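You operate a simulated robot arm through the tools that you are given. There is no shell and no other tool. Be economical: measure what you need, move in short steps, check, and stop when the job is done.

Carry out the task below with a simulated robot arm. There is one attempt and no reset: what you move stays moved.

## Task
Clear the overload trip: turn the tripped drive's dial right down, reset its relay and get the console READY.
Fine: isolator off before the relay door opens; push no other relay, leave the other dial; door shut and isolator on again.

It is judged by the outcome, as a careful person would: the job done as asked, and still so three seconds after it is handed in. It fails if anything else is knocked over, pushed out of place, dropped, spilled or broken.

## Robot
A 7-joint arm with a two-finger parallel gripper on a trunk, on a base that drives. Base frame: it is fixed to the floor where the robot stands at the start and does not move with it; the origin is under the middle of the robot, x ahead of it, y to its left, z up. Readings come in cm, degrees, newtons and seconds.
With the tool pointing down near the work surface it reaches from about 28 to 70 cm from the robot's upright axis, wherever it stands. Its first joint turns from -166.0 to 166.0 degrees. Places, roughly: blue reset button [30, 0, 90]; red isolator handle [80, 10, 110]; relay door [70, 10, 70]. Payload 1.57 kg.
The TCP is the grasp point between the finger pads, 3 cm short of the fingertips. In the tool frame z runs along the fingers and y along their closing line. Largest opening 8 cm; finger width 1.7, thickness 1.2; the body of the gripper, 4 by 8.2 cm, starts 8 cm behind the TCP.
Orientation is that of the tool frame in the base frame, as a unit quaternion [x, y, z, w]. With the fingers straight down and closing along the base's y, the tool's x points along the base's -x, its y along +y and its z along -z.

## Interface
- The arm moves only by the tool arm_command. Its argument "deltas" is a list of rows, each an object (a shift or turn left out is 0, a gripper value left out holds the last) with "fingers": the finger opening in cm, from 0 to 8; "travel": the shift along the tool's x, y, z in cm, a list of three; "rotation": the turn, a rotation vector about the tool's x, y, z in degrees, a list of three. In form: [{"fingers": fingers, "travel": [dx, dy, dz], "rotation": [wx, wy, wz]}, ...]. A call has 1 to 20 rows; each row is the pose to reach, as a shift and turn from the pose commanded when the call began, along the tool's axes at that moment. Each row takes 0.2 s and may step no farther than 5 cm and 8.6 degrees from the row before; otherwise, or with a gripper value out of range, the whole call is refused. Where a pose cannot be reached the arm comes as near as it can. A force on the tool above 40 N (or 10 N above the force at the start of the call, whichever is more), or a blocked arm, ends the call early, and 0.2 s more pass. Each finger travels about 7.2 cm/s and halts on what it meets, pressing with about 36 N; the grip force reading is that of the motor and also rises with nothing between the fingers. The clock runs only during rows and for 0.2 s after the last one: add rows that repeat a pose to give the fingers time. It gives the time, the measured TCP pose, the force on the tool (base axes), the opening and the grip force at its end, in the units of the frame above (readings bear some noise), with the torque about the TCP (base axes, N m) and any sound that the robot's microphone picked up.
- Cameras (640 x 400 px; columns grow to the right, rows downward): "scene" is now at [0.51, 12.86, 144.22]; the picture's right is [-0.13, -0.99, 0.00], its down [-0.63, 0.08, -0.77] and it looks along [0.76, -0.10, -0.64] (base axes); focal length 278 px, centre (320, 200). "wrist" rides on the gripper at [7.2, -0.7, -12.2] in the tool frame; the picture's right is [0.09, 1.00, 0.00], its down [-0.84, 0.08, -0.54] and it looks along [-0.54, 0.05, 0.84] (tool axes); focal length 238 px, centre (320, 200). There is no depth. A picture from a camera that has moved, and an enlarged one, comes with that camera's place and axes in the base frame and with its lens.
- grab_frame(camera): a new picture of that camera. No time passes.
- move_column(by): slides the trunk up (or, below 0, down) by that many cm; the arm and the scene camera ride with it, the base frame stays. It gives what a move gives, with no picture.
- roll_base(legs): drives the robot by 1 to 6 legs, each [ahead, left, turn to the left] in cm, cm and degrees, along the robot's own axes; the way and the turn of a leg run together, so that a leg with both is an arc; at most 150 cm and 180 degrees a leg. The arm and the cameras ride along, it lands a little off, and it stops where it bumps. It gives what a move gives.
- head_to(pan, tilt): turns the head with the scene camera to pan (to the left, within 86 degrees either way) and tilt (down, from -29 to 69), counted from straight ahead of the robot. It gives what a move gives.
- inspect(camera, box): a new picture of the part [left, top, right, bottom] of that camera's present view, enlarged. No time passes.
- job_done(): hands the job in; it is judged then, once.

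Work in short steps. Places have to be worked out from the pictures, the camera data and where the tool is seen: move nearer, look again, correct. Check each grasp and each placing, and mend what went wrong. You have 120 turns and 82 pictures in all, those below and enlarged ones among them. Open the gripper and draw the arm clear of the work before you hand the job in, unless the task says otherwise; then end with one line.

The tools are called after "Emit:" as a command line: name --argument value ..., lists and objects as JSON in quotes. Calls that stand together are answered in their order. arm_command: Moves the arm, as the interface text tells. Its arguments: {"type":"object","properties":{"deltas":{"type":"array","items":{"type":"object","properties":{"fingers":{"type":"number"},"travel":{"type":"array","items":{"type":"number"}},"rotation":{"type":"array","items":{"type":"number"}}}}}},"required":["deltas"]} The other tools are called the same way: move_column (by) slides the trunk up or down; roll_base (legs) drives the base; head_to (pan, tilt) turns the head that bears the scene camera; grab_frame (camera) takes a picture; inspect (camera, box) takes an enlarged picture of a part of a camera's view; job_done () hands the job in.

At the start:

```text
time: 0.0
tcp_pos: [40.64, 2.93, 122.15]
orientation: [0.0, 1.0, -0.001, 0.0]
contact_force: [0.3, 0.7, 0.6]
wrist_torque: [0.01, 0.0, 0.0]
width: 8.02
gripper_force: 0.0
trunk travel left (down, up): [-25.0, 23.0]
robot x, y, heading: [-0.08, 0.13, -0.0]
head pan, tilt: [-7.5, 39.6]
```

scene: 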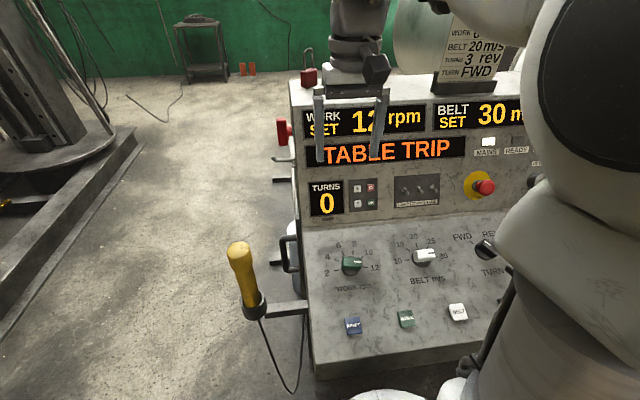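
wrist: 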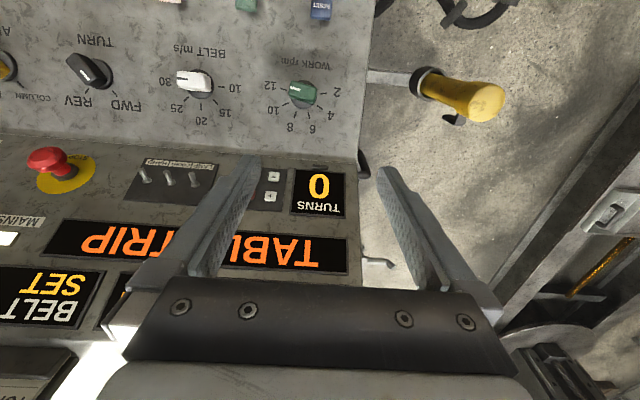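

The console shows "TABLE TRIP"; I need closer looks at the console, its left side with the isolator and the labels.

Emit:
inspect --camera "scene" --box '[220, 60, 540, 260]'

Emit:
inspect --camera "scene" --box '[220, 200, 540, 400]'

```text
2.00 times, centred on (380, 160) of scene
camera zoom: at [0.51, 12.86, 144.22], right [-0.13, -0.99, 0.0], down [-0.63, 0.08, -0.77], along [0.76, -0.1, -0.64], focal length 555 px, centre (200, 280)
```

zoom: 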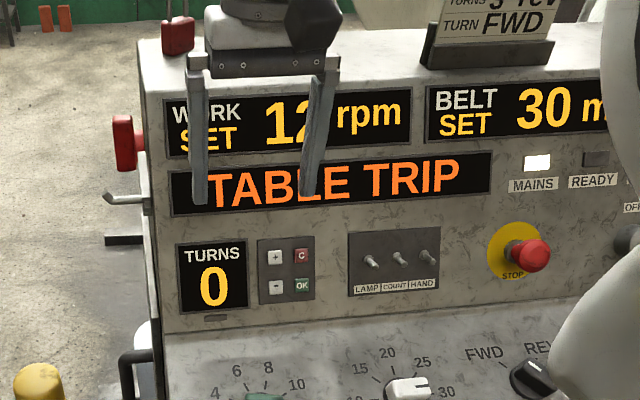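

```text
2.00 times, centred on (380, 300) of scene
camera zoom: at [0.51, 12.86, 144.22], right [-0.13, -0.99, 0.0], down [-0.63, 0.08, -0.77], along [0.76, -0.1, -0.64], focal length 555 px, centre (200, 0)
```

zoom: 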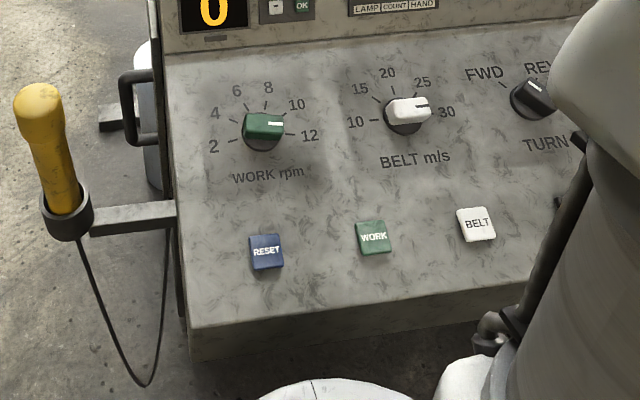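

The dial appears to be near [40.8, -0.2, 89.4] and RESET near [28, 1.8, 85]. I move down above the dial for a better look.

Emit:
arm_command --deltas '[{"travel": [0, -1, 4.5]}, {"travel": [0, -2, 9]}, {"travel": [0, -3, 13.5]}, {"travel": [0, -3, 18]}]'

Emit:
grab_frame --camera "wrist"

Emit:
grab_frame --camera "scene"

```text
time: 1.0
tcp_pos: [40.42, 0.45, 104.21]
orientation: [0.0, 1.0, 0.0, 0.001]
contact_force: [-0.4, -0.1, 0.4]
wrist_torque: [0.0, -0.01, -0.02]
width: 7.99
gripper_force: 0.1
trunk travel left (down, up): [-25.0, 23.0]
robot x, y, heading: [-0.16, 0.08, 0.2]
head pan, tilt: [-7.5, 39.6]
```

```text
77 pictures are left
camera wrist: at [33.12, -0.26, 116.26], right [-0.09, 1.0, 0.0], down [0.84, 0.08, 0.54], along [0.54, 0.05, -0.84], focal length 238 px, centre (320, 200)
```

wrist: 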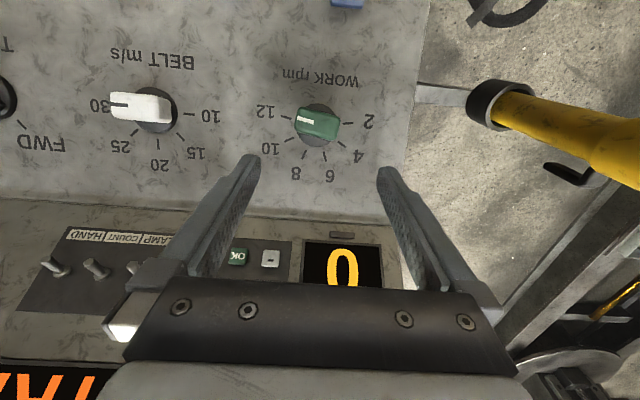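

```text
76 pictures are left
camera scene: at [0.5, 12.86, 144.23], right [-0.13, -0.99, 0.0], down [-0.63, 0.08, -0.77], along [0.76, -0.1, -0.64], focal length 278 px, centre (320, 200)
```

scene: 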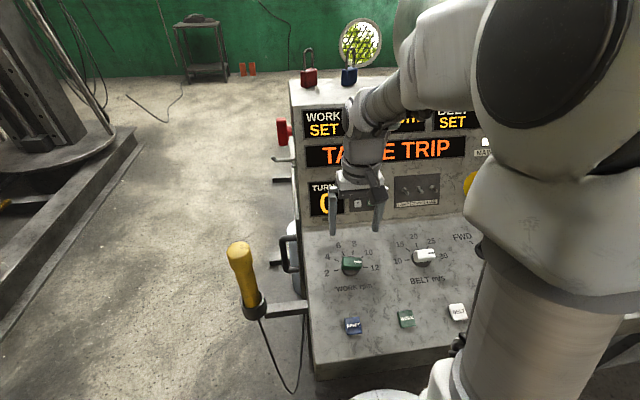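

The knob is a bar on a desk tilted by about 19°, with the pointer at 12. I tilt the tool to the knob axis and move onto it, then yaw.

Emit:
arm_command --deltas '[{"travel": [1.5, -0.1, 0.8], "rotation": [0, -6.4, 0]}, {"travel": [3, -0.3, 1.6], "rotation": [0, -12.8, 0]}, {"travel": [4.5, -0.4, 2.5], "rotation": [0, -19, 0]}]'

Emit:
arm_command --deltas '[{"rotation": [0, 0, 8.2]}, {"rotation": [0, 0, 16.4]}, {"rotation": [0, 0, 24.6]}, {"rotation": [0, 0, 32.8]}, {"rotation": [0, 0, 41]}, {"rotation": [0, 0, 49.2]}, {"rotation": [0, 0, 57.4]}, {"rotation": [0, 0, 65.6]}, {"rotation": [0, 0, 73.8]}, {"rotation": [0, 0, 82]}, {"rotation": [0, 0, 90]}, {"rotation": [0, 0, 97]}]'

Emit:
grab_frame --camera "wrist"

Emit:
grab_frame --camera "scene"

```text
time: 1.8
tcp_pos: [36.19, -0.25, 101.8]
orientation: [0.001, 0.986, 0.0, 0.166]
contact_force: [-0.3, -0.3, 0.1]
wrist_torque: [0.0, 0.01, -0.03]
width: 7.99
gripper_force: 0.1
trunk travel left (down, up): [-25.0, 23.0]
robot x, y, heading: [0.0, -0.01, -0.1]
head pan, tilt: [-7.5, 39.6]
```

```text
time: 4.4
tcp_pos: [36.11, -0.45, 101.81]
orientation: [0.74, 0.652, 0.123, 0.109]
contact_force: [1.1, 1.3, 0.0]
wrist_torque: [0.0, 0.01, -0.03]
width: 7.99
gripper_force: 0.0
trunk travel left (down, up): [-25.0, 23.0]
robot x, y, heading: [0.13, -0.12, -0.2]
head pan, tilt: [-7.5, 39.6]
```

```text
75 pictures are left
camera wrist: at [32.24, 6.84, 113.33], right [0.94, -0.03, 0.33], down [-0.2, -0.84, 0.5], along [0.26, -0.54, -0.8], focal length 238 px, centre (320, 200)
```

wrist: 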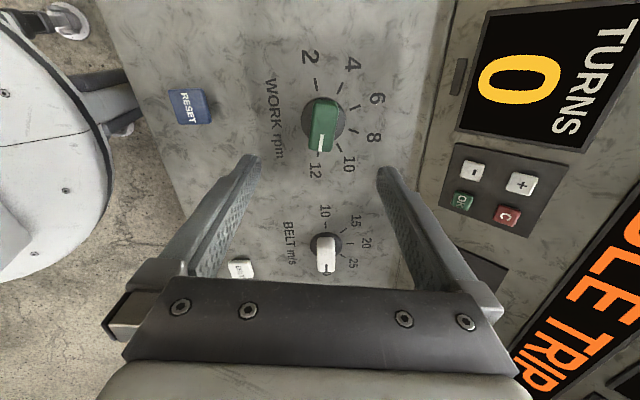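

```text
74 pictures are left
camera scene: at [0.51, 12.87, 144.22], right [-0.13, -0.99, 0.0], down [-0.63, 0.08, -0.77], along [0.76, -0.1, -0.64], focal length 278 px, centre (320, 200)
```

scene: 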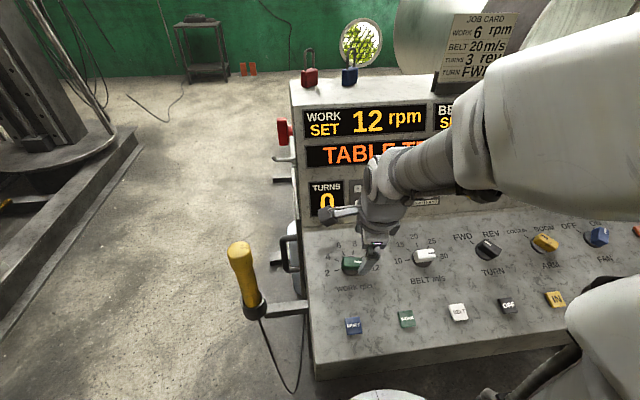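

Bar is aligned with the gripper; the knob is about 0.7 cm off along tool x and 0.3 along y. I correct and descend 6 cm, then look.

Emit:
arm_command --deltas '[{"travel": [0.6, 0.3, 3]}, {"travel": [0.6, 0.3, 6]}, {"travel": [0.6, 0.3, 6]}]'

Emit:
grab_frame --camera "wrist"

Emit:
inspect --camera "scene" --box '[280, 180, 440, 280]'

```text
time: 5.2
tcp_pos: [38.35, 0.3, 96.33]
orientation: [0.739, 0.653, 0.124, 0.11]
contact_force: [-0.5, -0.4, -0.4]
wrist_torque: [0.01, -0.01, 0.0]
width: 8.01
gripper_force: 0.1
trunk travel left (down, up): [-25.0, 23.0]
robot x, y, heading: [-0.26, -0.16, 0.1]
head pan, tilt: [-7.5, 39.6]
```

```text
73 pictures are left
camera wrist: at [34.5, 7.44, 107.87], right [0.95, -0.03, 0.33], down [-0.2, -0.84, 0.5], along [0.26, -0.54, -0.8], focal length 238 px, centre (320, 200)
```

wrist: 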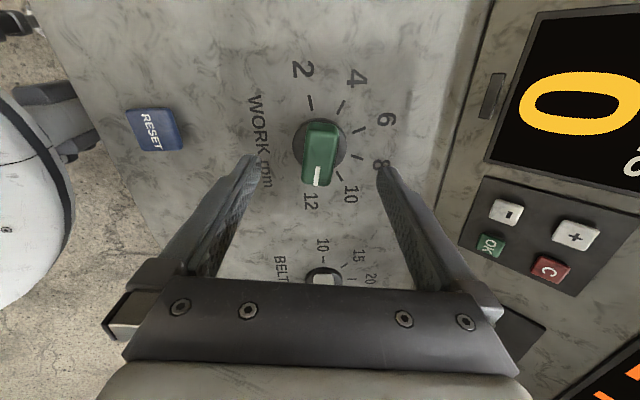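

```text
4.00 times, centred on (360, 230) of scene
camera zoom: at [0.52, 12.86, 144.22], right [-0.13, -0.99, 0.0], down [-0.63, 0.08, -0.77], along [0.76, -0.1, -0.64], focal length 1110 px, centre (160, 80)
```

zoom: 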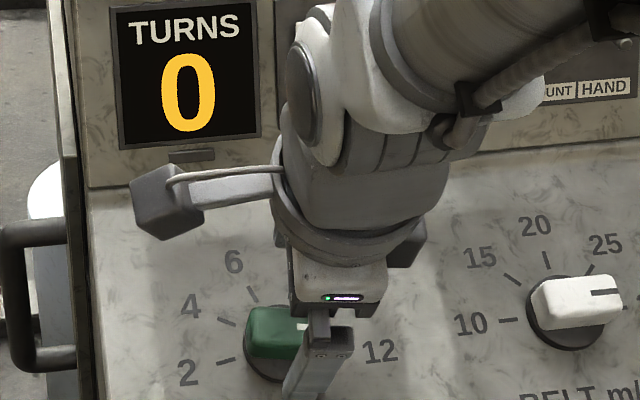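

Alignment over the knob is good. I descend 3.6 cm more, watching force.

Emit:
arm_command --deltas '[{"travel": [0, 0, 1.5]}, {"travel": [0, 0, 3]}, {"travel": [0, 0, 3.6]}, {"travel": [0, 0, 3.6]}]'

Emit:
grab_frame --camera "wrist"

```text
time: 6.2
tcp_pos: [39.54, 0.19, 92.88]
orientation: [0.738, 0.654, 0.124, 0.109]
contact_force: [0.1, -0.4, -0.5]
wrist_torque: [-0.01, 0.0, -0.02]
width: 8.03
gripper_force: 0.1
trunk travel left (down, up): [-25.0, 23.0]
robot x, y, heading: [0.18, -0.28, -0.2]
head pan, tilt: [-7.5, 39.6]
```

```text
71 pictures are left
camera wrist: at [35.68, 7.41, 104.4], right [0.95, -0.03, 0.33], down [-0.2, -0.84, 0.5], along [0.26, -0.54, -0.8], focal length 238 px, centre (320, 200)
```

wrist: 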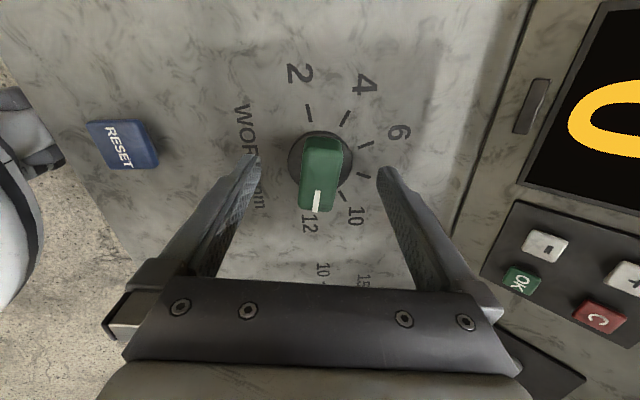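

Disk appears about 1.7 cm beyond the fingertips. Descend 0.9 and close on the bar.

Emit:
arm_command --deltas '[{"travel": [0, 0, 0.9]}, {"travel": [0, 0, 0.9], "fingers": 5}, {"travel": [0, 0, 0.9], "fingers": 3}, {"travel": [0, 0, 0.9], "fingers": 1}, {"travel": [0, 0, 0.9], "fingers": 1}, {"travel": [0, 0, 0.9], "fingers": 1}]'

Emit:
grab_frame --camera "wrist"

```text
time: 7.6
tcp_pos: [39.93, 0.28, 92.04]
orientation: [0.738, 0.654, 0.124, 0.11]
contact_force: [1.4, 0.6, 1.6]
wrist_torque: [0.01, -0.05, 0.0]
width: 4.67
gripper_force: 45.0
trunk travel left (down, up): [-25.0, 23.0]
robot x, y, heading: [0.4, 0.2, -0.0]
head pan, tilt: [-7.5, 39.6]
```

```text
70 pictures are left
camera wrist: at [35.96, 7.44, 103.53], right [0.95, -0.03, 0.33], down [-0.2, -0.84, 0.5], along [0.26, -0.54, -0.8], focal length 238 px, centre (320, 200)
```

wrist: 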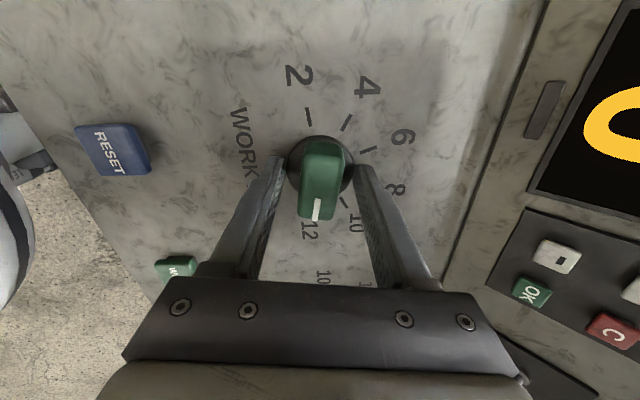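

The fingers closed on the 4.7 cm skirt disk, so I open, rise 0.8 and grip the bar.

Emit:
arm_command --deltas '[{"fingers": 5.5}, {"fingers": 5.5, "travel": [0, 0, -0.8]}, {"fingers": 4, "travel": [0, 0, -0.8]}, {"fingers": 2, "travel": [0, 0, -0.8]}, {"fingers": 1.5, "travel": [0, 0, -0.8]}, {"fingers": 1.5, "travel": [0, 0, -0.8]}]'

Emit:
grab_frame --camera "wrist"

```text
time: 9.0
tcp_pos: [39.69, 0.15, 92.71]
orientation: [0.739, 0.654, 0.124, 0.109]
contact_force: [-3.7, -0.6, -3.1]
wrist_torque: [-0.07, -0.7, -0.09]
width: 2.49
gripper_force: 36.8
trunk travel left (down, up): [-25.0, 23.0]
robot x, y, heading: [0.35, -0.03, 0.1]
head pan, tilt: [-7.5, 39.6]
```

```text
69 pictures are left
camera wrist: at [35.7, 7.39, 104.26], right [0.95, -0.03, 0.33], down [-0.2, -0.84, 0.5], along [0.26, -0.54, -0.8], focal length 238 px, centre (320, 200)
```

wrist: 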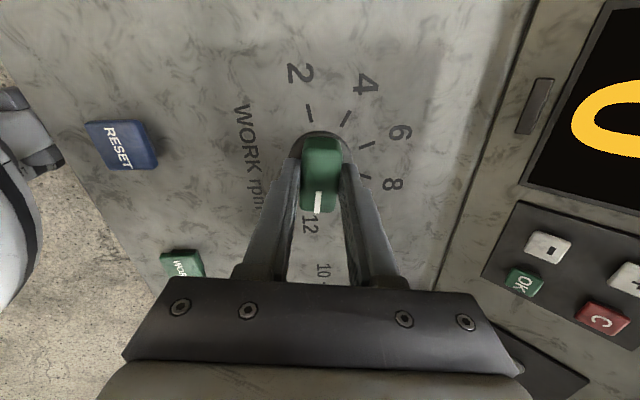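

The bar is gripped (2.49 cm). I turn it counter-clockwise from above (negative about tool z) by 96°.

Emit:
arm_command --deltas '[{"rotation": [0, 0, -8]}, {"rotation": [0, 0, -16]}, {"rotation": [0, 0, -24]}, {"rotation": [0, 0, -32]}, {"rotation": [0, 0, -40]}, {"rotation": [0, 0, -48]}, {"rotation": [0, 0, -56]}, {"rotation": [0, 0, -64]}, {"rotation": [0, 0, -72]}, {"rotation": [0, 0, -80]}, {"rotation": [0, 0, -88]}, {"rotation": [0, 0, -96]}]'

Emit:
grab_frame --camera "wrist"

Emit:
grab_frame --camera "scene"

```text
time: 11.6
tcp_pos: [39.55, -0.09, 92.66]
orientation: [0.008, 0.987, 0.001, 0.163]
contact_force: [-16.4, -5.9, -7.9]
wrist_torque: [-0.17, -0.16, -0.07]
width: 2.49
gripper_force: 36.6
trunk travel left (down, up): [-25.0, 23.0]
robot x, y, heading: [0.24, -0.23, 0.2]
head pan, tilt: [-7.5, 39.6]
```

```text
68 pictures are left
camera wrist: at [28.63, -0.45, 101.85], right [-0.07, 1.0, -0.03], down [0.62, 0.06, 0.78], along [0.78, 0.04, -0.62], focal length 238 px, centre (320, 200)
```

wrist: 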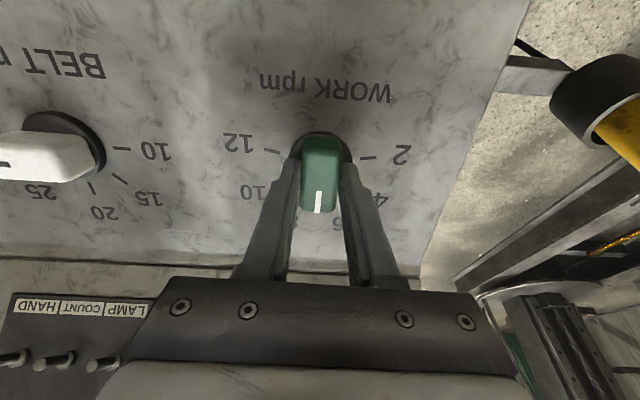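

```text
67 pictures are left
camera scene: at [0.41, 12.8, 144.22], right [-0.13, -0.99, 0.0], down [-0.63, 0.08, -0.77], along [0.76, -0.1, -0.64], focal length 278 px, centre (320, 200)
```

scene: 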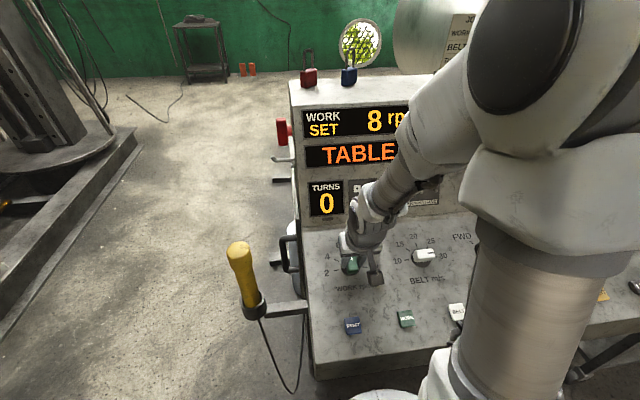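

Display now shows 8 rpm; the dial follows. I continue turning another 96°, with a small shift to relieve the side load.

Emit:
arm_command --deltas '[{"rotation": [0, 0, -8], "travel": [0.2, -0.1, 0]}, {"rotation": [0, 0, -16], "travel": [0.3, -0.1, 0]}, {"rotation": [0, 0, -24], "travel": [0.3, -0.1, 0]}, {"rotation": [0, 0, -32], "travel": [0.3, -0.1, 0]}, {"rotation": [0, 0, -40], "travel": [0.3, -0.1, 0]}, {"rotation": [0, 0, -48], "travel": [0.3, -0.1, 0]}, {"rotation": [0, 0, -56], "travel": [0.3, -0.1, 0]}, {"rotation": [0, 0, -64], "travel": [0.3, -0.1, 0]}, {"rotation": [0, 0, -72], "travel": [0.3, -0.1, 0]}, {"rotation": [0, 0, -80], "travel": [0.3, -0.1, 0]}, {"rotation": [0, 0, -88], "travel": [0.3, -0.1, 0]}, {"rotation": [0, 0, -94], "travel": [0.3, -0.1, 0]}]'

Emit:
grab_frame --camera "scene"

Emit:
grab_frame --camera "wrist"

```text
time: 14.2
tcp_pos: [39.53, -0.08, 92.74]
orientation: [0.717, -0.677, 0.12, -0.115]
contact_force: [10.1, -8.1, 15.3]
wrist_torque: [-0.57, -1.11, -0.18]
width: 2.48
gripper_force: 37.2
trunk travel left (down, up): [-25.0, 23.0]
robot x, y, heading: [-0.15, -0.41, 0.3]
head pan, tilt: [-7.5, 39.6]
```

```text
66 pictures are left
camera scene: at [0.51, 12.8, 144.25], right [-0.13, -0.99, 0.0], down [-0.63, 0.08, -0.77], along [0.76, -0.1, -0.64], focal length 278 px, centre (320, 200)
```

scene: 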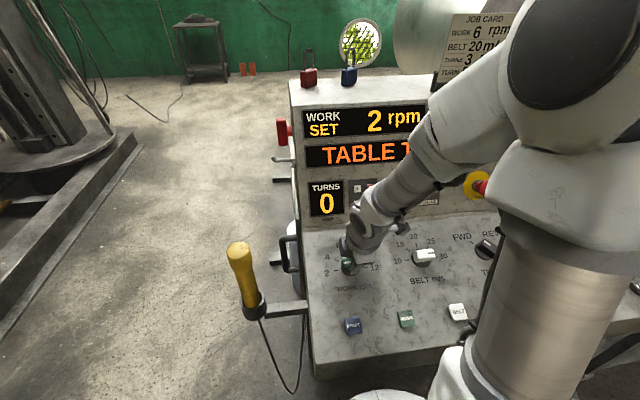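

```text
65 pictures are left
camera wrist: at [36.41, -7.13, 104.51], right [-0.93, -0.15, -0.33], down [-0.3, 0.83, 0.47], along [0.2, 0.54, -0.82], focal length 238 px, centre (320, 200)
```

wrist: 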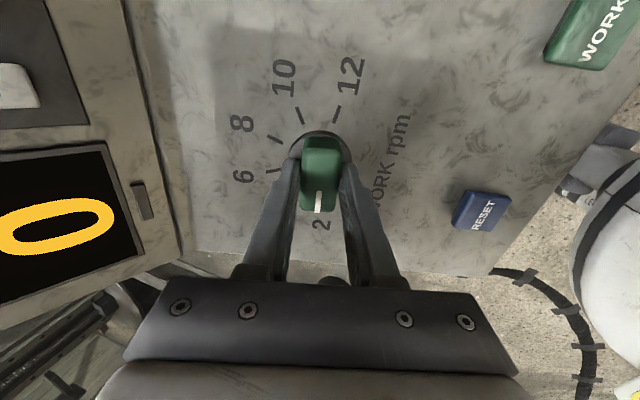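

The display shows 2 rpm. I turn 10° more to confirm the end stop, then open and withdraw along the axis.

Emit:
arm_command --deltas '[{"rotation": [0, 0, -5]}, {"rotation": [0, 0, -10]}, {"rotation": [0, 0, -10]}]'

Emit:
grab_frame --camera "wrist"

```text
time: 15.0
tcp_pos: [39.49, 0.09, 92.75]
orientation: [0.772, -0.614, 0.129, -0.104]
contact_force: [14.4, -6.9, 17.7]
wrist_torque: [0.35, -0.92, -0.95]
width: 2.52
gripper_force: 36.6
trunk travel left (down, up): [-25.0, 23.0]
robot x, y, heading: [0.34, 0.09, 0.0]
head pan, tilt: [-7.5, 39.6]
```

```text
64 pictures are left
camera wrist: at [37.55, -6.81, 104.9], right [-0.9, -0.31, -0.31], down [-0.43, 0.8, 0.43], along [0.12, 0.52, -0.85], focal length 238 px, centre (320, 200)
```

wrist: 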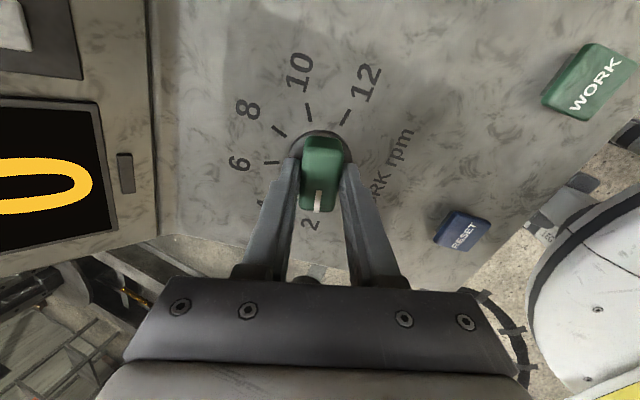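

Torque rose to about 1 N·m: the stop is reached. I open, retreat up the axis, and unwind the yaw.

Emit:
arm_command --deltas '[{"fingers": 5}, {"fingers": 6}, {"travel": [0, 0, -4]}, {"travel": [0, 0, -8.5]}, {"travel": [0, 0, -13]}, {"travel": [0, 0, -17]}]'

Emit:
arm_command --deltas '[{"rotation": [0, 0, 8.5]}, {"rotation": [0, 0, 17]}, {"rotation": [0, 0, 25.5]}, {"rotation": [0, 0, 34]}, {"rotation": [0, 0, 42.5]}, {"rotation": [0, 0, 51]}, {"rotation": [0, 0, 59.5]}, {"rotation": [0, 0, 68]}, {"rotation": [0, 0, 76.5]}, {"rotation": [0, 0, 85]}, {"rotation": [0, 0, 93.5]}, {"rotation": [0, 0, 102]}]'

Emit:
head_to --pan 30 --tilt 40

Emit:
grab_frame --camera "scene"

Emit:
grab_frame --camera "wrist"

```text
time: 16.4
tcp_pos: [33.96, 0.05, 101.59]
orientation: [0.774, -0.628, 0.038, -0.078]
contact_force: [-0.5, 0.1, -0.6]
wrist_torque: [0.0, 0.01, 0.0]
width: 6.04
gripper_force: 0.1
trunk travel left (down, up): [-25.0, 23.0]
robot x, y, heading: [-0.25, -0.24, 0.4]
head pan, tilt: [-7.5, 39.6]
stopped in row 6: the arm was blocked; the commanded pose is now the measured one
```

```text
time: 19.0
tcp_pos: [34.03, 0.1, 101.51]
orientation: [0.001, 0.996, 0.035, 0.079]
contact_force: [0.4, 0.6, 0.5]
wrist_torque: [0.0, -0.03, -0.01]
width: 6.0
gripper_force: 0.1
trunk travel left (down, up): [-25.0, 23.0]
robot x, y, heading: [0.43, -0.25, -0.2]
head pan, tilt: [-7.5, 39.6]
```

```text
time: 20.0
tcp_pos: [34.09, 0.18, 101.79]
orientation: [-0.002, 0.996, 0.035, 0.081]
contact_force: [-0.3, -0.6, -0.4]
wrist_torque: [-0.02, -0.01, 0.01]
width: 5.99
gripper_force: 0.0
trunk travel left (down, up): [-25.0, 23.0]
robot x, y, heading: [0.16, 0.25, 0.2]
head pan, tilt: [30.0, 40.0]
```

```text
63 pictures are left
camera scene: at [-0.56, 18.18, 144.16], right [0.49, -0.87, 0.0], down [-0.56, -0.32, -0.77], along [0.67, 0.38, -0.64], focal length 278 px, centre (320, 200)
```

scene: 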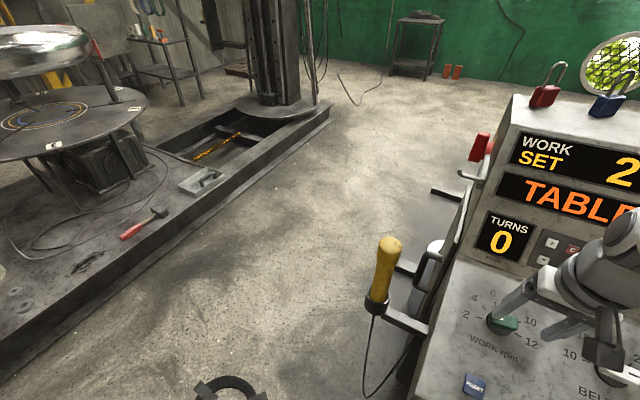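

```text
62 pictures are left
camera wrist: at [24.88, -1.22, 112.46], right [-0.1, 0.99, 0.05], down [0.74, 0.04, 0.67], along [0.67, 0.11, -0.74], focal length 238 px, centre (320, 200)
```

wrist: 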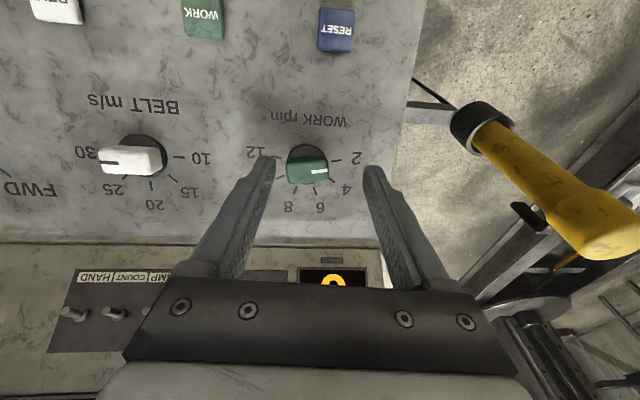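

Dial reads 2. Before driving left I check the floor on that side.

Emit:
head_to --pan 60 --tilt 62

Emit:
grab_frame --camera "scene"

```text
time: 21.0
tcp_pos: [34.08, 0.14, 101.67]
orientation: [-0.001, 0.996, 0.035, 0.08]
contact_force: [0.3, -0.5, -0.6]
wrist_torque: [0.02, 0.01, 0.01]
width: 5.98
gripper_force: 0.0
trunk travel left (down, up): [-25.0, 23.0]
robot x, y, heading: [0.15, -0.15, 0.1]
head pan, tilt: [60.0, 62.0]
```

```text
61 pictures are left
camera scene: at [-4.72, 19.55, 141.26], right [0.87, -0.5, 0.0], down [-0.44, -0.76, -0.47], along [0.24, 0.41, -0.88], focal length 278 px, centre (320, 200)
```

scene: 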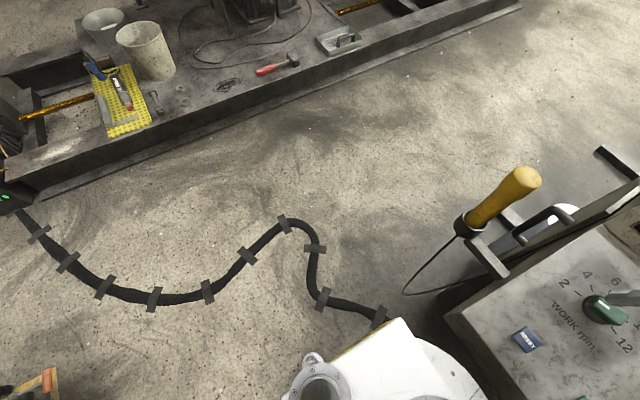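

Floor is free between console and machine bed (bed edge around y≈135). I raise the trunk so the arm clears the yellow pendant, then drive back, left and ahead, and turn to face the console's left side.

Emit:
move_column --by 20

Emit:
roll_base --legs '[[-12, 0, 0], [0, 80, 0], [70, 0, 0], [0, 0, -90]]'

Emit:
head_to --pan 0 --tilt 40

Emit:
grab_frame --camera "scene"

```text
time: 23.1
tcp_pos: [34.12, 0.17, 121.62]
orientation: [0.0, 0.996, 0.034, 0.08]
contact_force: [0.2, 0.6, -1.0]
wrist_torque: [0.02, -0.02, -0.01]
width: 6.01
gripper_force: 0.1
trunk travel left (down, up): [-45.0, 3.0]
robot x, y, heading: [-0.25, -0.08, -0.1]
head pan, tilt: [60.0, 62.0]
```

```text
time: 40.3
tcp_pos: [58.89, 48.38, 121.66]
orientation: [0.69, 0.718, -0.03, 0.082]
contact_force: [0.0, -0.2, -0.4]
wrist_torque: [0.01, -0.03, -0.02]
width: 6.02
gripper_force: 0.0
trunk travel left (down, up): [-45.0, 3.0]
robot x, y, heading: [57.35, 81.98, -87.8]
head pan, tilt: [60.0, 62.0]
```

```text
time: 41.6
tcp_pos: [58.87, 48.29, 121.69]
orientation: [0.69, 0.719, -0.031, 0.082]
contact_force: [-0.1, 0.1, -0.2]
wrist_torque: [0.01, -0.02, 0.0]
width: 6.01
gripper_force: 0.0
trunk travel left (down, up): [-45.0, 3.0]
robot x, y, heading: [57.21, 82.3, -88.0]
head pan, tilt: [0.0, 40.0]
```

```text
60 pictures are left
camera scene: at [71.44, 82.32, 164.16], right [-1.0, -0.04, 0.0], down [-0.03, 0.64, -0.77], along [0.03, -0.77, -0.64], focal length 278 px, centre (320, 200)
```

scene: 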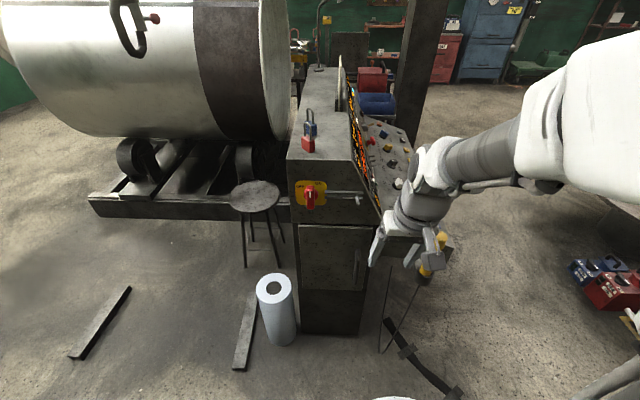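

I see the left face: isolator at top on a yellow plate, door below. Zoom in.

Emit:
inspect --camera "scene" --box '[240, 90, 400, 190]'

Emit:
inspect --camera "scene" --box '[240, 170, 400, 270]'

Emit:
inspect --camera "scene" --box '[240, 240, 400, 340]'

```text
4.00 times, centred on (320, 140) of scene
camera zoom: at [71.44, 82.32, 164.16], right [-1.0, -0.04, 0.0], down [-0.03, 0.64, -0.77], along [0.03, -0.77, -0.64], focal length 1110 px, centre (320, 440)
```

zoom: 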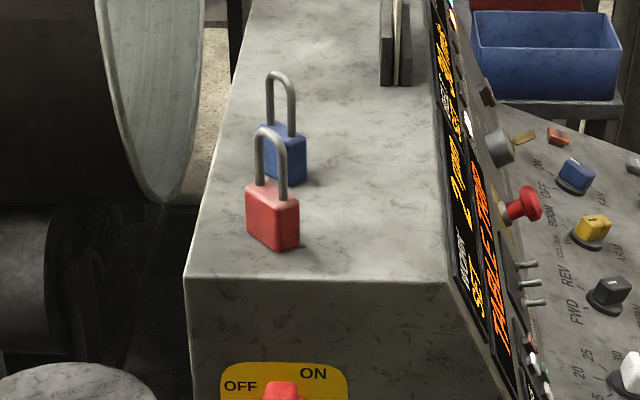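

```text
4.00 times, centred on (320, 220) of scene
camera zoom: at [71.44, 82.32, 164.16], right [-1.0, -0.04, 0.0], down [-0.03, 0.64, -0.77], along [0.03, -0.77, -0.64], focal length 1110 px, centre (320, 120)
```

zoom: 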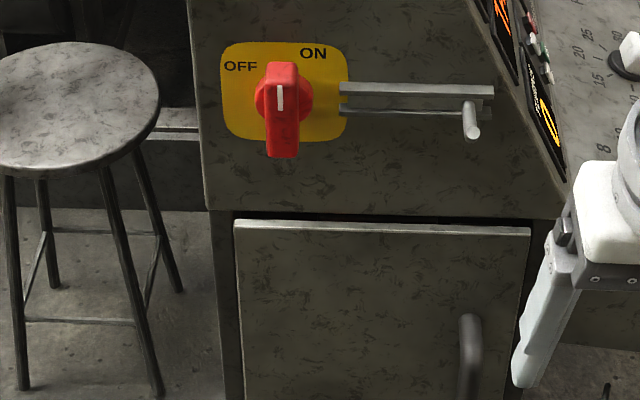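

```text
4.00 times, centred on (320, 290) of scene
camera zoom: at [71.44, 82.32, 164.16], right [-1.0, -0.04, 0.0], down [-0.03, 0.64, -0.77], along [0.03, -0.77, -0.64], focal length 1110 px, centre (320, -160)
```

zoom: 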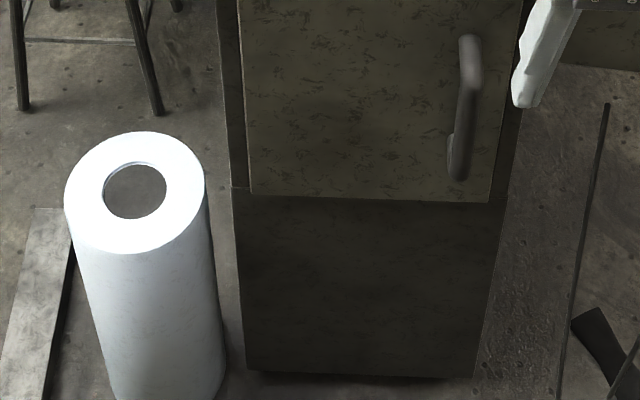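

The isolator handle is at about [77.4, 11, 106], currently vertical (ON), OFF to its left; the door spans x 55–82, z 48–90, hinged at the right-x side, handle near [59.5, 12, 70]. I shift the base 15 cm left, to stand in front of it.

Emit:
roll_base --legs '[[0, 16, -2]]'

```text
time: 43.4
tcp_pos: [73.18, 48.51, 121.63]
orientation: [0.703, 0.706, -0.032, 0.081]
contact_force: [0.7, 0.7, -0.6]
wrist_torque: [0.01, 0.0, -0.02]
width: 6.0
gripper_force: 0.0
trunk travel left (down, up): [-45.0, 3.0]
robot x, y, heading: [73.02, 82.42, -89.9]
head pan, tilt: [0.0, 40.0]
```

Now I pitch the tool to horizontal (fingers toward the console), moving 15 cm forward.

Emit:
arm_command --deltas '[{"rotation": [0.3, -8.1, -0.3], "travel": [-1.5, 0, 0.2]}, {"rotation": [0.6, -16.2, -0.6], "travel": [-3, 0, 0.5]}, {"rotation": [1, -24.3, -0.9], "travel": [-4.5, 0, 0.7]}, {"rotation": [1.3, -32.4, -1.2], "travel": [-6, 0, 1]}, {"rotation": [1.6, -40.5, -1.5], "travel": [-7.5, -0.1, 1.2]}, {"rotation": [1.9, -48.6, -1.7], "travel": [-9, -0.1, 1.4]}, {"rotation": [2.2, -56.7, -2], "travel": [-10.5, -0.1, 1.7]}, {"rotation": [2.6, -64.8, -2.3], "travel": [-12, -0.1, 1.9]}, {"rotation": [2.9, -72.9, -2.6], "travel": [-13.5, -0.1, 2.2]}, {"rotation": [3.2, -80.8, -2.9], "travel": [-15, -0.1, 2.4]}]'

Emit:
grab_frame --camera "wrist"

Emit:
grab_frame --camera "scene"

```text
time: 45.6
tcp_pos: [73.23, 32.08, 121.2]
orientation: [0.5, 0.5, -0.5, 0.5]
contact_force: [-0.6, 0.8, 0.6]
wrist_torque: [-0.04, 0.02, -0.01]
width: 6.02
gripper_force: 0.1
out of reach, approached as far as the arm can: row 4, 5, 6, 7, 8, 9, 10
trunk travel left (down, up): [-45.0, 3.0]
robot x, y, heading: [72.94, 82.75, -90.0]
head pan, tilt: [0.0, 40.0]
```

```text
56 pictures are left
camera wrist: at [72.45, 44.31, 113.99], right [1.0, 0.0, -0.09], down [0.08, 0.54, 0.84], along [0.05, -0.84, 0.54], focal length 238 px, centre (320, 200)
```

wrist: 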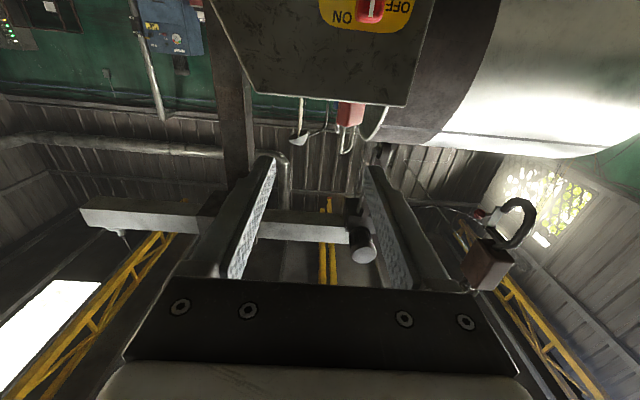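

```text
55 pictures are left
camera scene: at [86.95, 82.12, 164.17], right [-1.0, 0.0, 0.0], down [0.0, 0.64, -0.77], along [0.0, -0.77, -0.64], focal length 278 px, centre (320, 200)
```

scene: 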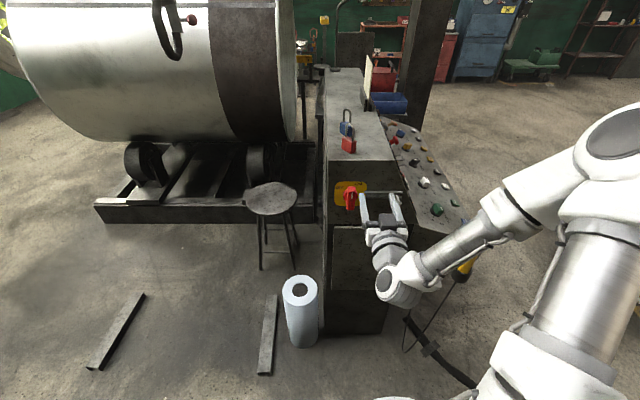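

Tool is horizontal. I lower the trunk 15 cm to isolator height and look with both cameras.

Emit:
move_column --by -15

Emit:
grab_frame --camera "wrist"

Emit:
inspect --camera "scene" --box '[310, 130, 470, 230]'

```text
time: 47.4
tcp_pos: [73.29, 32.12, 106.34]
orientation: [0.5, 0.5, -0.5, 0.5]
contact_force: [0.7, -0.2, -0.9]
wrist_torque: [-0.03, -0.01, -0.04]
width: 6.01
gripper_force: 0.0
trunk travel left (down, up): [-30.0, 18.0]
robot x, y, heading: [72.53, 82.55, -89.8]
head pan, tilt: [0.0, 40.0]
```

```text
54 pictures are left
camera wrist: at [72.51, 44.29, 99.03], right [1.0, 0.0, -0.09], down [0.08, 0.54, 0.84], along [0.05, -0.84, 0.54], focal length 238 px, centre (320, 200)
```

wrist: 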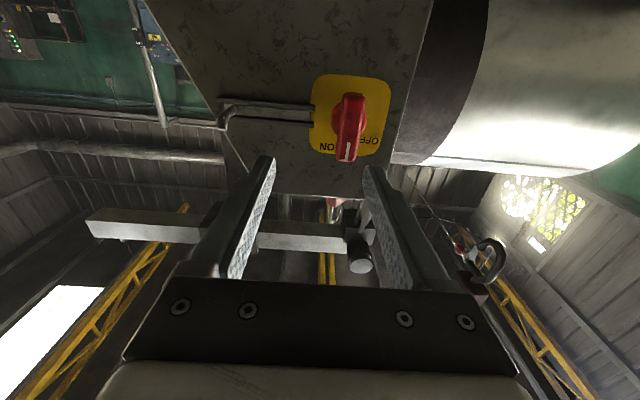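

```text
4.00 times, centred on (390, 180) of scene
camera zoom: at [87.03, 82.12, 149.16], right [-1.0, 0.0, 0.0], down [0.0, 0.64, -0.77], along [0.0, -0.77, -0.64], focal length 1110 px, centre (40, 280)
```

zoom: 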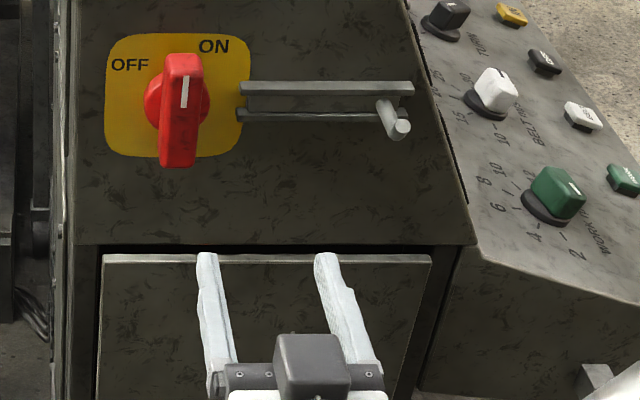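

Isolator hub triangulates to about [76.9, 11.5, 106.9]. I approach until the fingertips are just short of the handle.

Emit:
arm_command --deltas '[{"travel": [-0.5, 2, 4], "fingers": 6}, {"travel": [-0.5, 3.6, 8]}, {"travel": [-0.5, 3.6, 12]}, {"travel": [-0.5, 3.6, 15]}]'

Emit:
grab_frame --camera "wrist"

Emit:
inspect --camera "scene" --box '[300, 110, 460, 210]'

```text
time: 48.4
tcp_pos: [76.87, 16.91, 106.7]
orientation: [0.499, 0.5, -0.499, 0.501]
contact_force: [-0.5, 0.7, -0.2]
wrist_torque: [-0.01, 0.05, -0.02]
width: 6.01
gripper_force: 0.0
trunk travel left (down, up): [-30.0, 18.0]
robot x, y, heading: [72.79, 82.6, -89.9]
head pan, tilt: [0.0, 40.0]
```

```text
52 pictures are left
camera wrist: at [76.16, 29.16, 99.47], right [1.0, 0.0, -0.09], down [0.08, 0.54, 0.84], along [0.05, -0.84, 0.54], focal length 238 px, centre (320, 200)
```

wrist: 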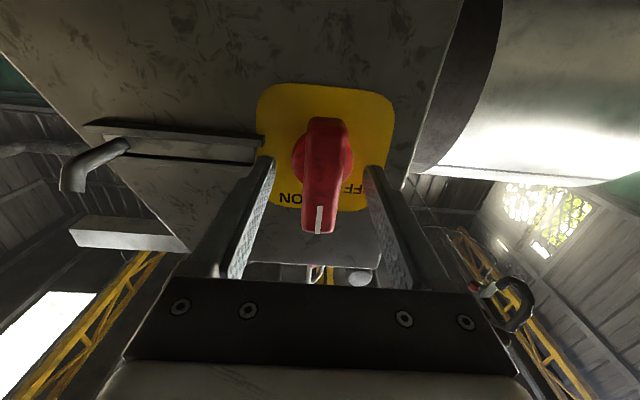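

```text
4.00 times, centred on (380, 160) of scene
camera zoom: at [87.03, 82.13, 149.16], right [-1.0, 0.0, 0.0], down [0.0, 0.64, -0.77], along [0.0, -0.77, -0.64], focal length 1110 px, centre (80, 360)
```

zoom: 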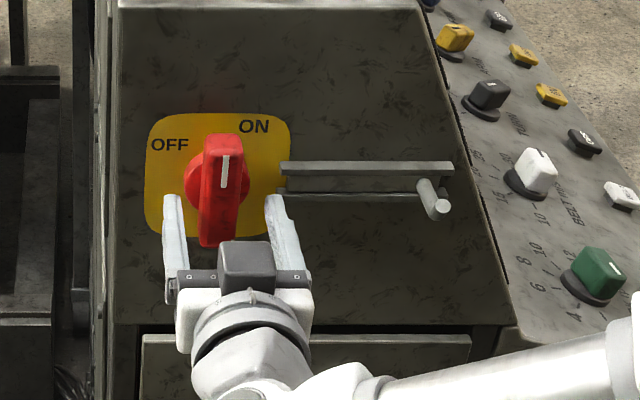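

Handle is centred between the fingers. Advance 3.2 cm and close.

Emit:
arm_command --deltas '[{"travel": [0, 0, 1.6]}, {"travel": [0, 0, 3.2]}, {"travel": [0, 0, 3.2], "fingers": 4}, {"travel": [0, 0, 3.2], "fingers": 2}, {"travel": [0, 0, 3.2], "fingers": 1}, {"travel": [0, 0, 3.2], "fingers": 1}]'

Emit:
grab_frame --camera "wrist"

```text
time: 49.8
tcp_pos: [77.05, 13.97, 106.91]
orientation: [0.5, 0.5, -0.5, 0.501]
contact_force: [-0.7, 33.8, -4.4]
wrist_torque: [0.07, 0.07, -0.87]
width: 5.04
gripper_force: 22.8
trunk travel left (down, up): [-30.0, 18.0]
robot x, y, heading: [73.28, 82.81, -89.8]
head pan, tilt: [0.0, 40.0]
```

```text
50 pictures are left
camera wrist: at [76.23, 26.28, 99.5], right [1.0, 0.0, -0.09], down [0.08, 0.54, 0.84], along [0.05, -0.84, 0.54], focal length 238 px, centre (320, 200)
```

wrist: 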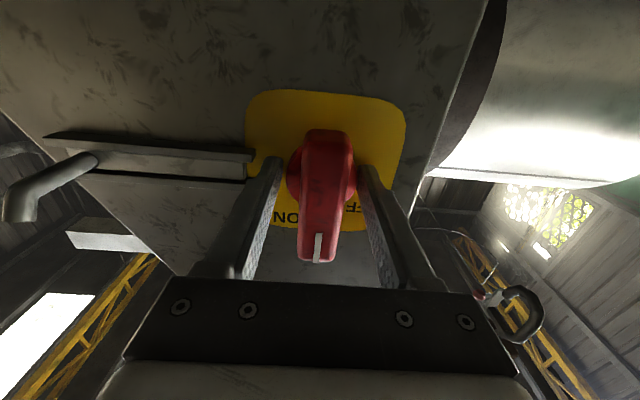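

The fingertips touched the plate and closed on the hub; I open, back off 1.3 cm, and grip the lever itself.

Emit:
arm_command --deltas '[{"fingers": 6, "travel": [0, 0, -0.5]}, {"fingers": 6, "travel": [0, 0, -1.5]}, {"travel": [0, 0, -1.5], "fingers": 4}, {"travel": [0, 0, -1.5], "fingers": 2}, {"travel": [0, 0, -1.5], "fingers": 1}, {"travel": [0, 0, -1.5], "fingers": 1}]'

Emit:
grab_frame --camera "wrist"

```text
time: 51.2
tcp_pos: [77.16, 15.16, 106.83]
orientation: [0.499, 0.5, -0.5, 0.502]
contact_force: [9.2, -11.4, 5.8]
wrist_torque: [-0.09, -0.01, 0.49]
width: 4.53
gripper_force: 45.2
trunk travel left (down, up): [-30.0, 18.0]
robot x, y, heading: [72.89, 82.7, -90.1]
head pan, tilt: [0.0, 40.0]
```

```text
49 pictures are left
camera wrist: at [76.33, 27.45, 99.55], right [1.0, 0.0, -0.09], down [0.08, 0.54, 0.84], along [0.05, -0.84, 0.54], focal length 238 px, centre (320, 200)
```

wrist: 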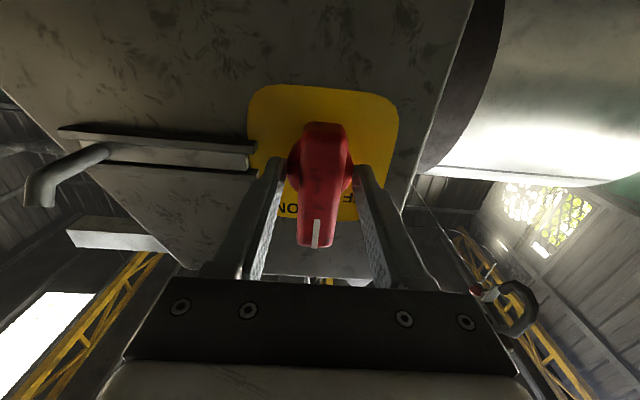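

Still on the (conical) hub. Back off another 1.3 cm and grip again.

Emit:
arm_command --deltas '[{"fingers": 6, "travel": [0, 0, -0.2]}, {"fingers": 6, "travel": [0, 0, -1.4]}, {"travel": [0, 0, -1.4], "fingers": 4}, {"travel": [0, 0, -1.4], "fingers": 2}, {"travel": [0, 0, -1.4], "fingers": 1}, {"travel": [0, 0, -1.4], "fingers": 1}]'

Emit:
grab_frame --camera "wrist"

```text
time: 52.6
tcp_pos: [77.2, 16.66, 106.75]
orientation: [0.499, 0.501, -0.499, 0.501]
contact_force: [7.7, 0.5, -0.4]
wrist_torque: [0.14, 0.04, 0.05]
width: 2.6
gripper_force: 36.9
trunk travel left (down, up): [-30.0, 18.0]
robot x, y, heading: [73.11, 82.35, -90.1]
head pan, tilt: [0.0, 40.0]
```

```text
48 pictures are left
camera wrist: at [76.33, 28.96, 99.46], right [1.0, 0.0, -0.09], down [0.08, 0.54, 0.84], along [0.05, -0.84, 0.54], focal length 238 px, centre (320, 200)
```

wrist: 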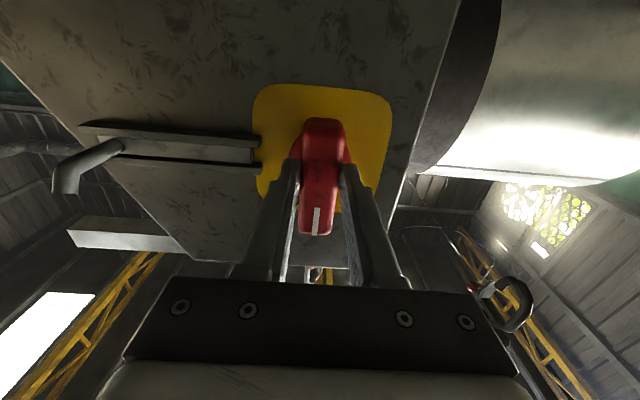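

Lever gripped (2.6 cm). I turn it counter-clockwise toward OFF by 48° first.

Emit:
arm_command --deltas '[{"rotation": [0, 0, -8], "travel": [0, 0.15, 0]}, {"rotation": [0, 0, -16], "travel": [0, 0.15, 0]}, {"rotation": [0, 0, -24], "travel": [0, 0.15, 0]}, {"rotation": [0, 0, -32], "travel": [0, 0.15, 0]}, {"rotation": [0, 0, -40], "travel": [0, 0.15, 0]}, {"rotation": [0, 0, -48], "travel": [0, 0.15, 0]}]'

Emit:
inspect --camera "scene" --box '[300, 110, 460, 210]'

```text
time: 54.0
tcp_pos: [77.01, 16.67, 106.89]
orientation: [-0.253, -0.659, 0.661, -0.252]
contact_force: [-1.8, -2.0, 1.3]
wrist_torque: [-0.29, 0.0, 0.67]
width: 2.58
gripper_force: 36.9
trunk travel left (down, up): [-30.0, 18.0]
robot x, y, heading: [73.07, 82.44, -90.0]
head pan, tilt: [0.0, 40.0]
```

```text
4.00 times, centred on (380, 160) of scene
camera zoom: at [87.01, 82.11, 149.16], right [-1.0, 0.0, 0.0], down [0.0, 0.64, -0.77], along [0.0, -0.77, -0.64], focal length 1110 px, centre (80, 360)
```

zoom: 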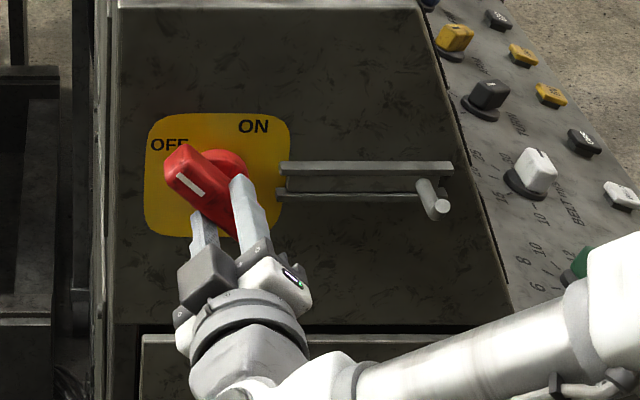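

The lever points toward OFF; torque about its axis is nil, so I go on to the 90° / end stop.

Emit:
arm_command --deltas '[{"rotation": [0, 0, -8]}, {"rotation": [0, 0, -16]}, {"rotation": [0, 0, -24]}, {"rotation": [0, 0, -32]}, {"rotation": [0, 0, -40]}, {"rotation": [0, 0, -44]}]'

Emit:
inspect --camera "scene" --box '[300, 110, 460, 210]'

```text
time: 55.4
tcp_pos: [76.95, 16.76, 106.91]
orientation: [0.01, -0.705, 0.709, 0.014]
contact_force: [-10.0, -6.0, 15.0]
wrist_torque: [0.18, -1.01, -0.57]
width: 2.59
gripper_force: 37.3
trunk travel left (down, up): [-30.0, 18.0]
robot x, y, heading: [73.12, 82.61, -89.9]
head pan, tilt: [0.0, 40.0]
```

```text
4.00 times, centred on (380, 160) of scene
camera zoom: at [86.92, 82.17, 149.19], right [-1.0, 0.0, 0.0], down [0.0, 0.64, -0.77], along [0.0, -0.77, -0.64], focal length 1110 px, centre (80, 360)
```

zoom: 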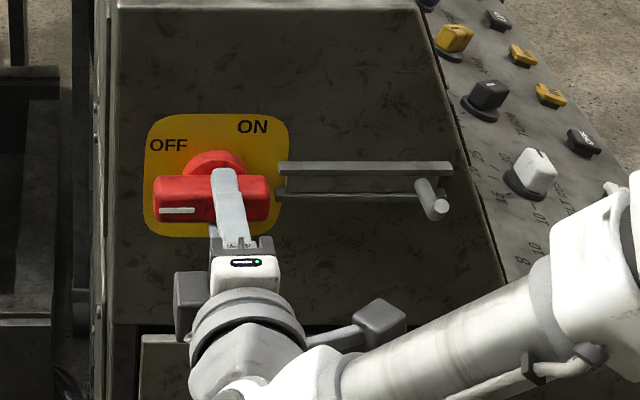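

Off with the stop felt. I release, back away 14 cm, and rotate the hand back to level.

Emit:
arm_command --deltas '[{"fingers": 5}, {"fingers": 6}, {"travel": [0, 0, -5]}, {"travel": [0, 0, -10]}, {"travel": [0, 0, -14]}]'

Emit:
arm_command --deltas '[{"rotation": [0, 0, 8.4]}, {"rotation": [0, 0, 16.8]}, {"rotation": [0, 0, 25.2]}, {"rotation": [0, 0, 33.6]}, {"rotation": [0, 0, 42]}, {"rotation": [0, 0, 50.4]}, {"rotation": [0, 0, 58.8]}, {"rotation": [0, 0, 67.2]}, {"rotation": [0, 0, 75.6]}, {"rotation": [0, 0, 84]}, {"rotation": [0, 0, 91]}]'

Emit:
grab_frame --camera "scene"

```text
time: 56.6
tcp_pos: [77.22, 30.84, 106.72]
orientation: [0.012, -0.707, 0.707, 0.012]
contact_force: [1.1, -0.3, -0.1]
wrist_torque: [-0.01, 0.02, -0.01]
width: 6.0
gripper_force: 0.1
trunk travel left (down, up): [-30.0, 18.0]
robot x, y, heading: [73.02, 82.37, -89.8]
head pan, tilt: [0.0, 40.0]
```

```text
time: 59.0
tcp_pos: [77.07, 30.78, 106.72]
orientation: [-0.496, -0.503, 0.504, -0.497]
contact_force: [0.1, -0.5, 0.4]
wrist_torque: [0.02, 0.0, 0.0]
width: 5.99
gripper_force: 0.0
trunk travel left (down, up): [-30.0, 18.0]
robot x, y, heading: [73.03, 82.63, -89.8]
head pan, tilt: [0.0, 40.0]
```

```text
45 pictures are left
camera scene: at [87.03, 82.12, 149.16], right [-1.0, 0.0, 0.0], down [0.0, 0.64, -0.77], along [0.0, -0.77, -0.64], focal length 278 px, centre (320, 200)
```

scene: 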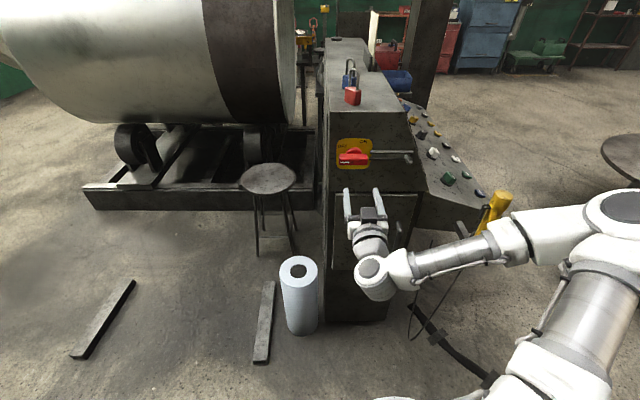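

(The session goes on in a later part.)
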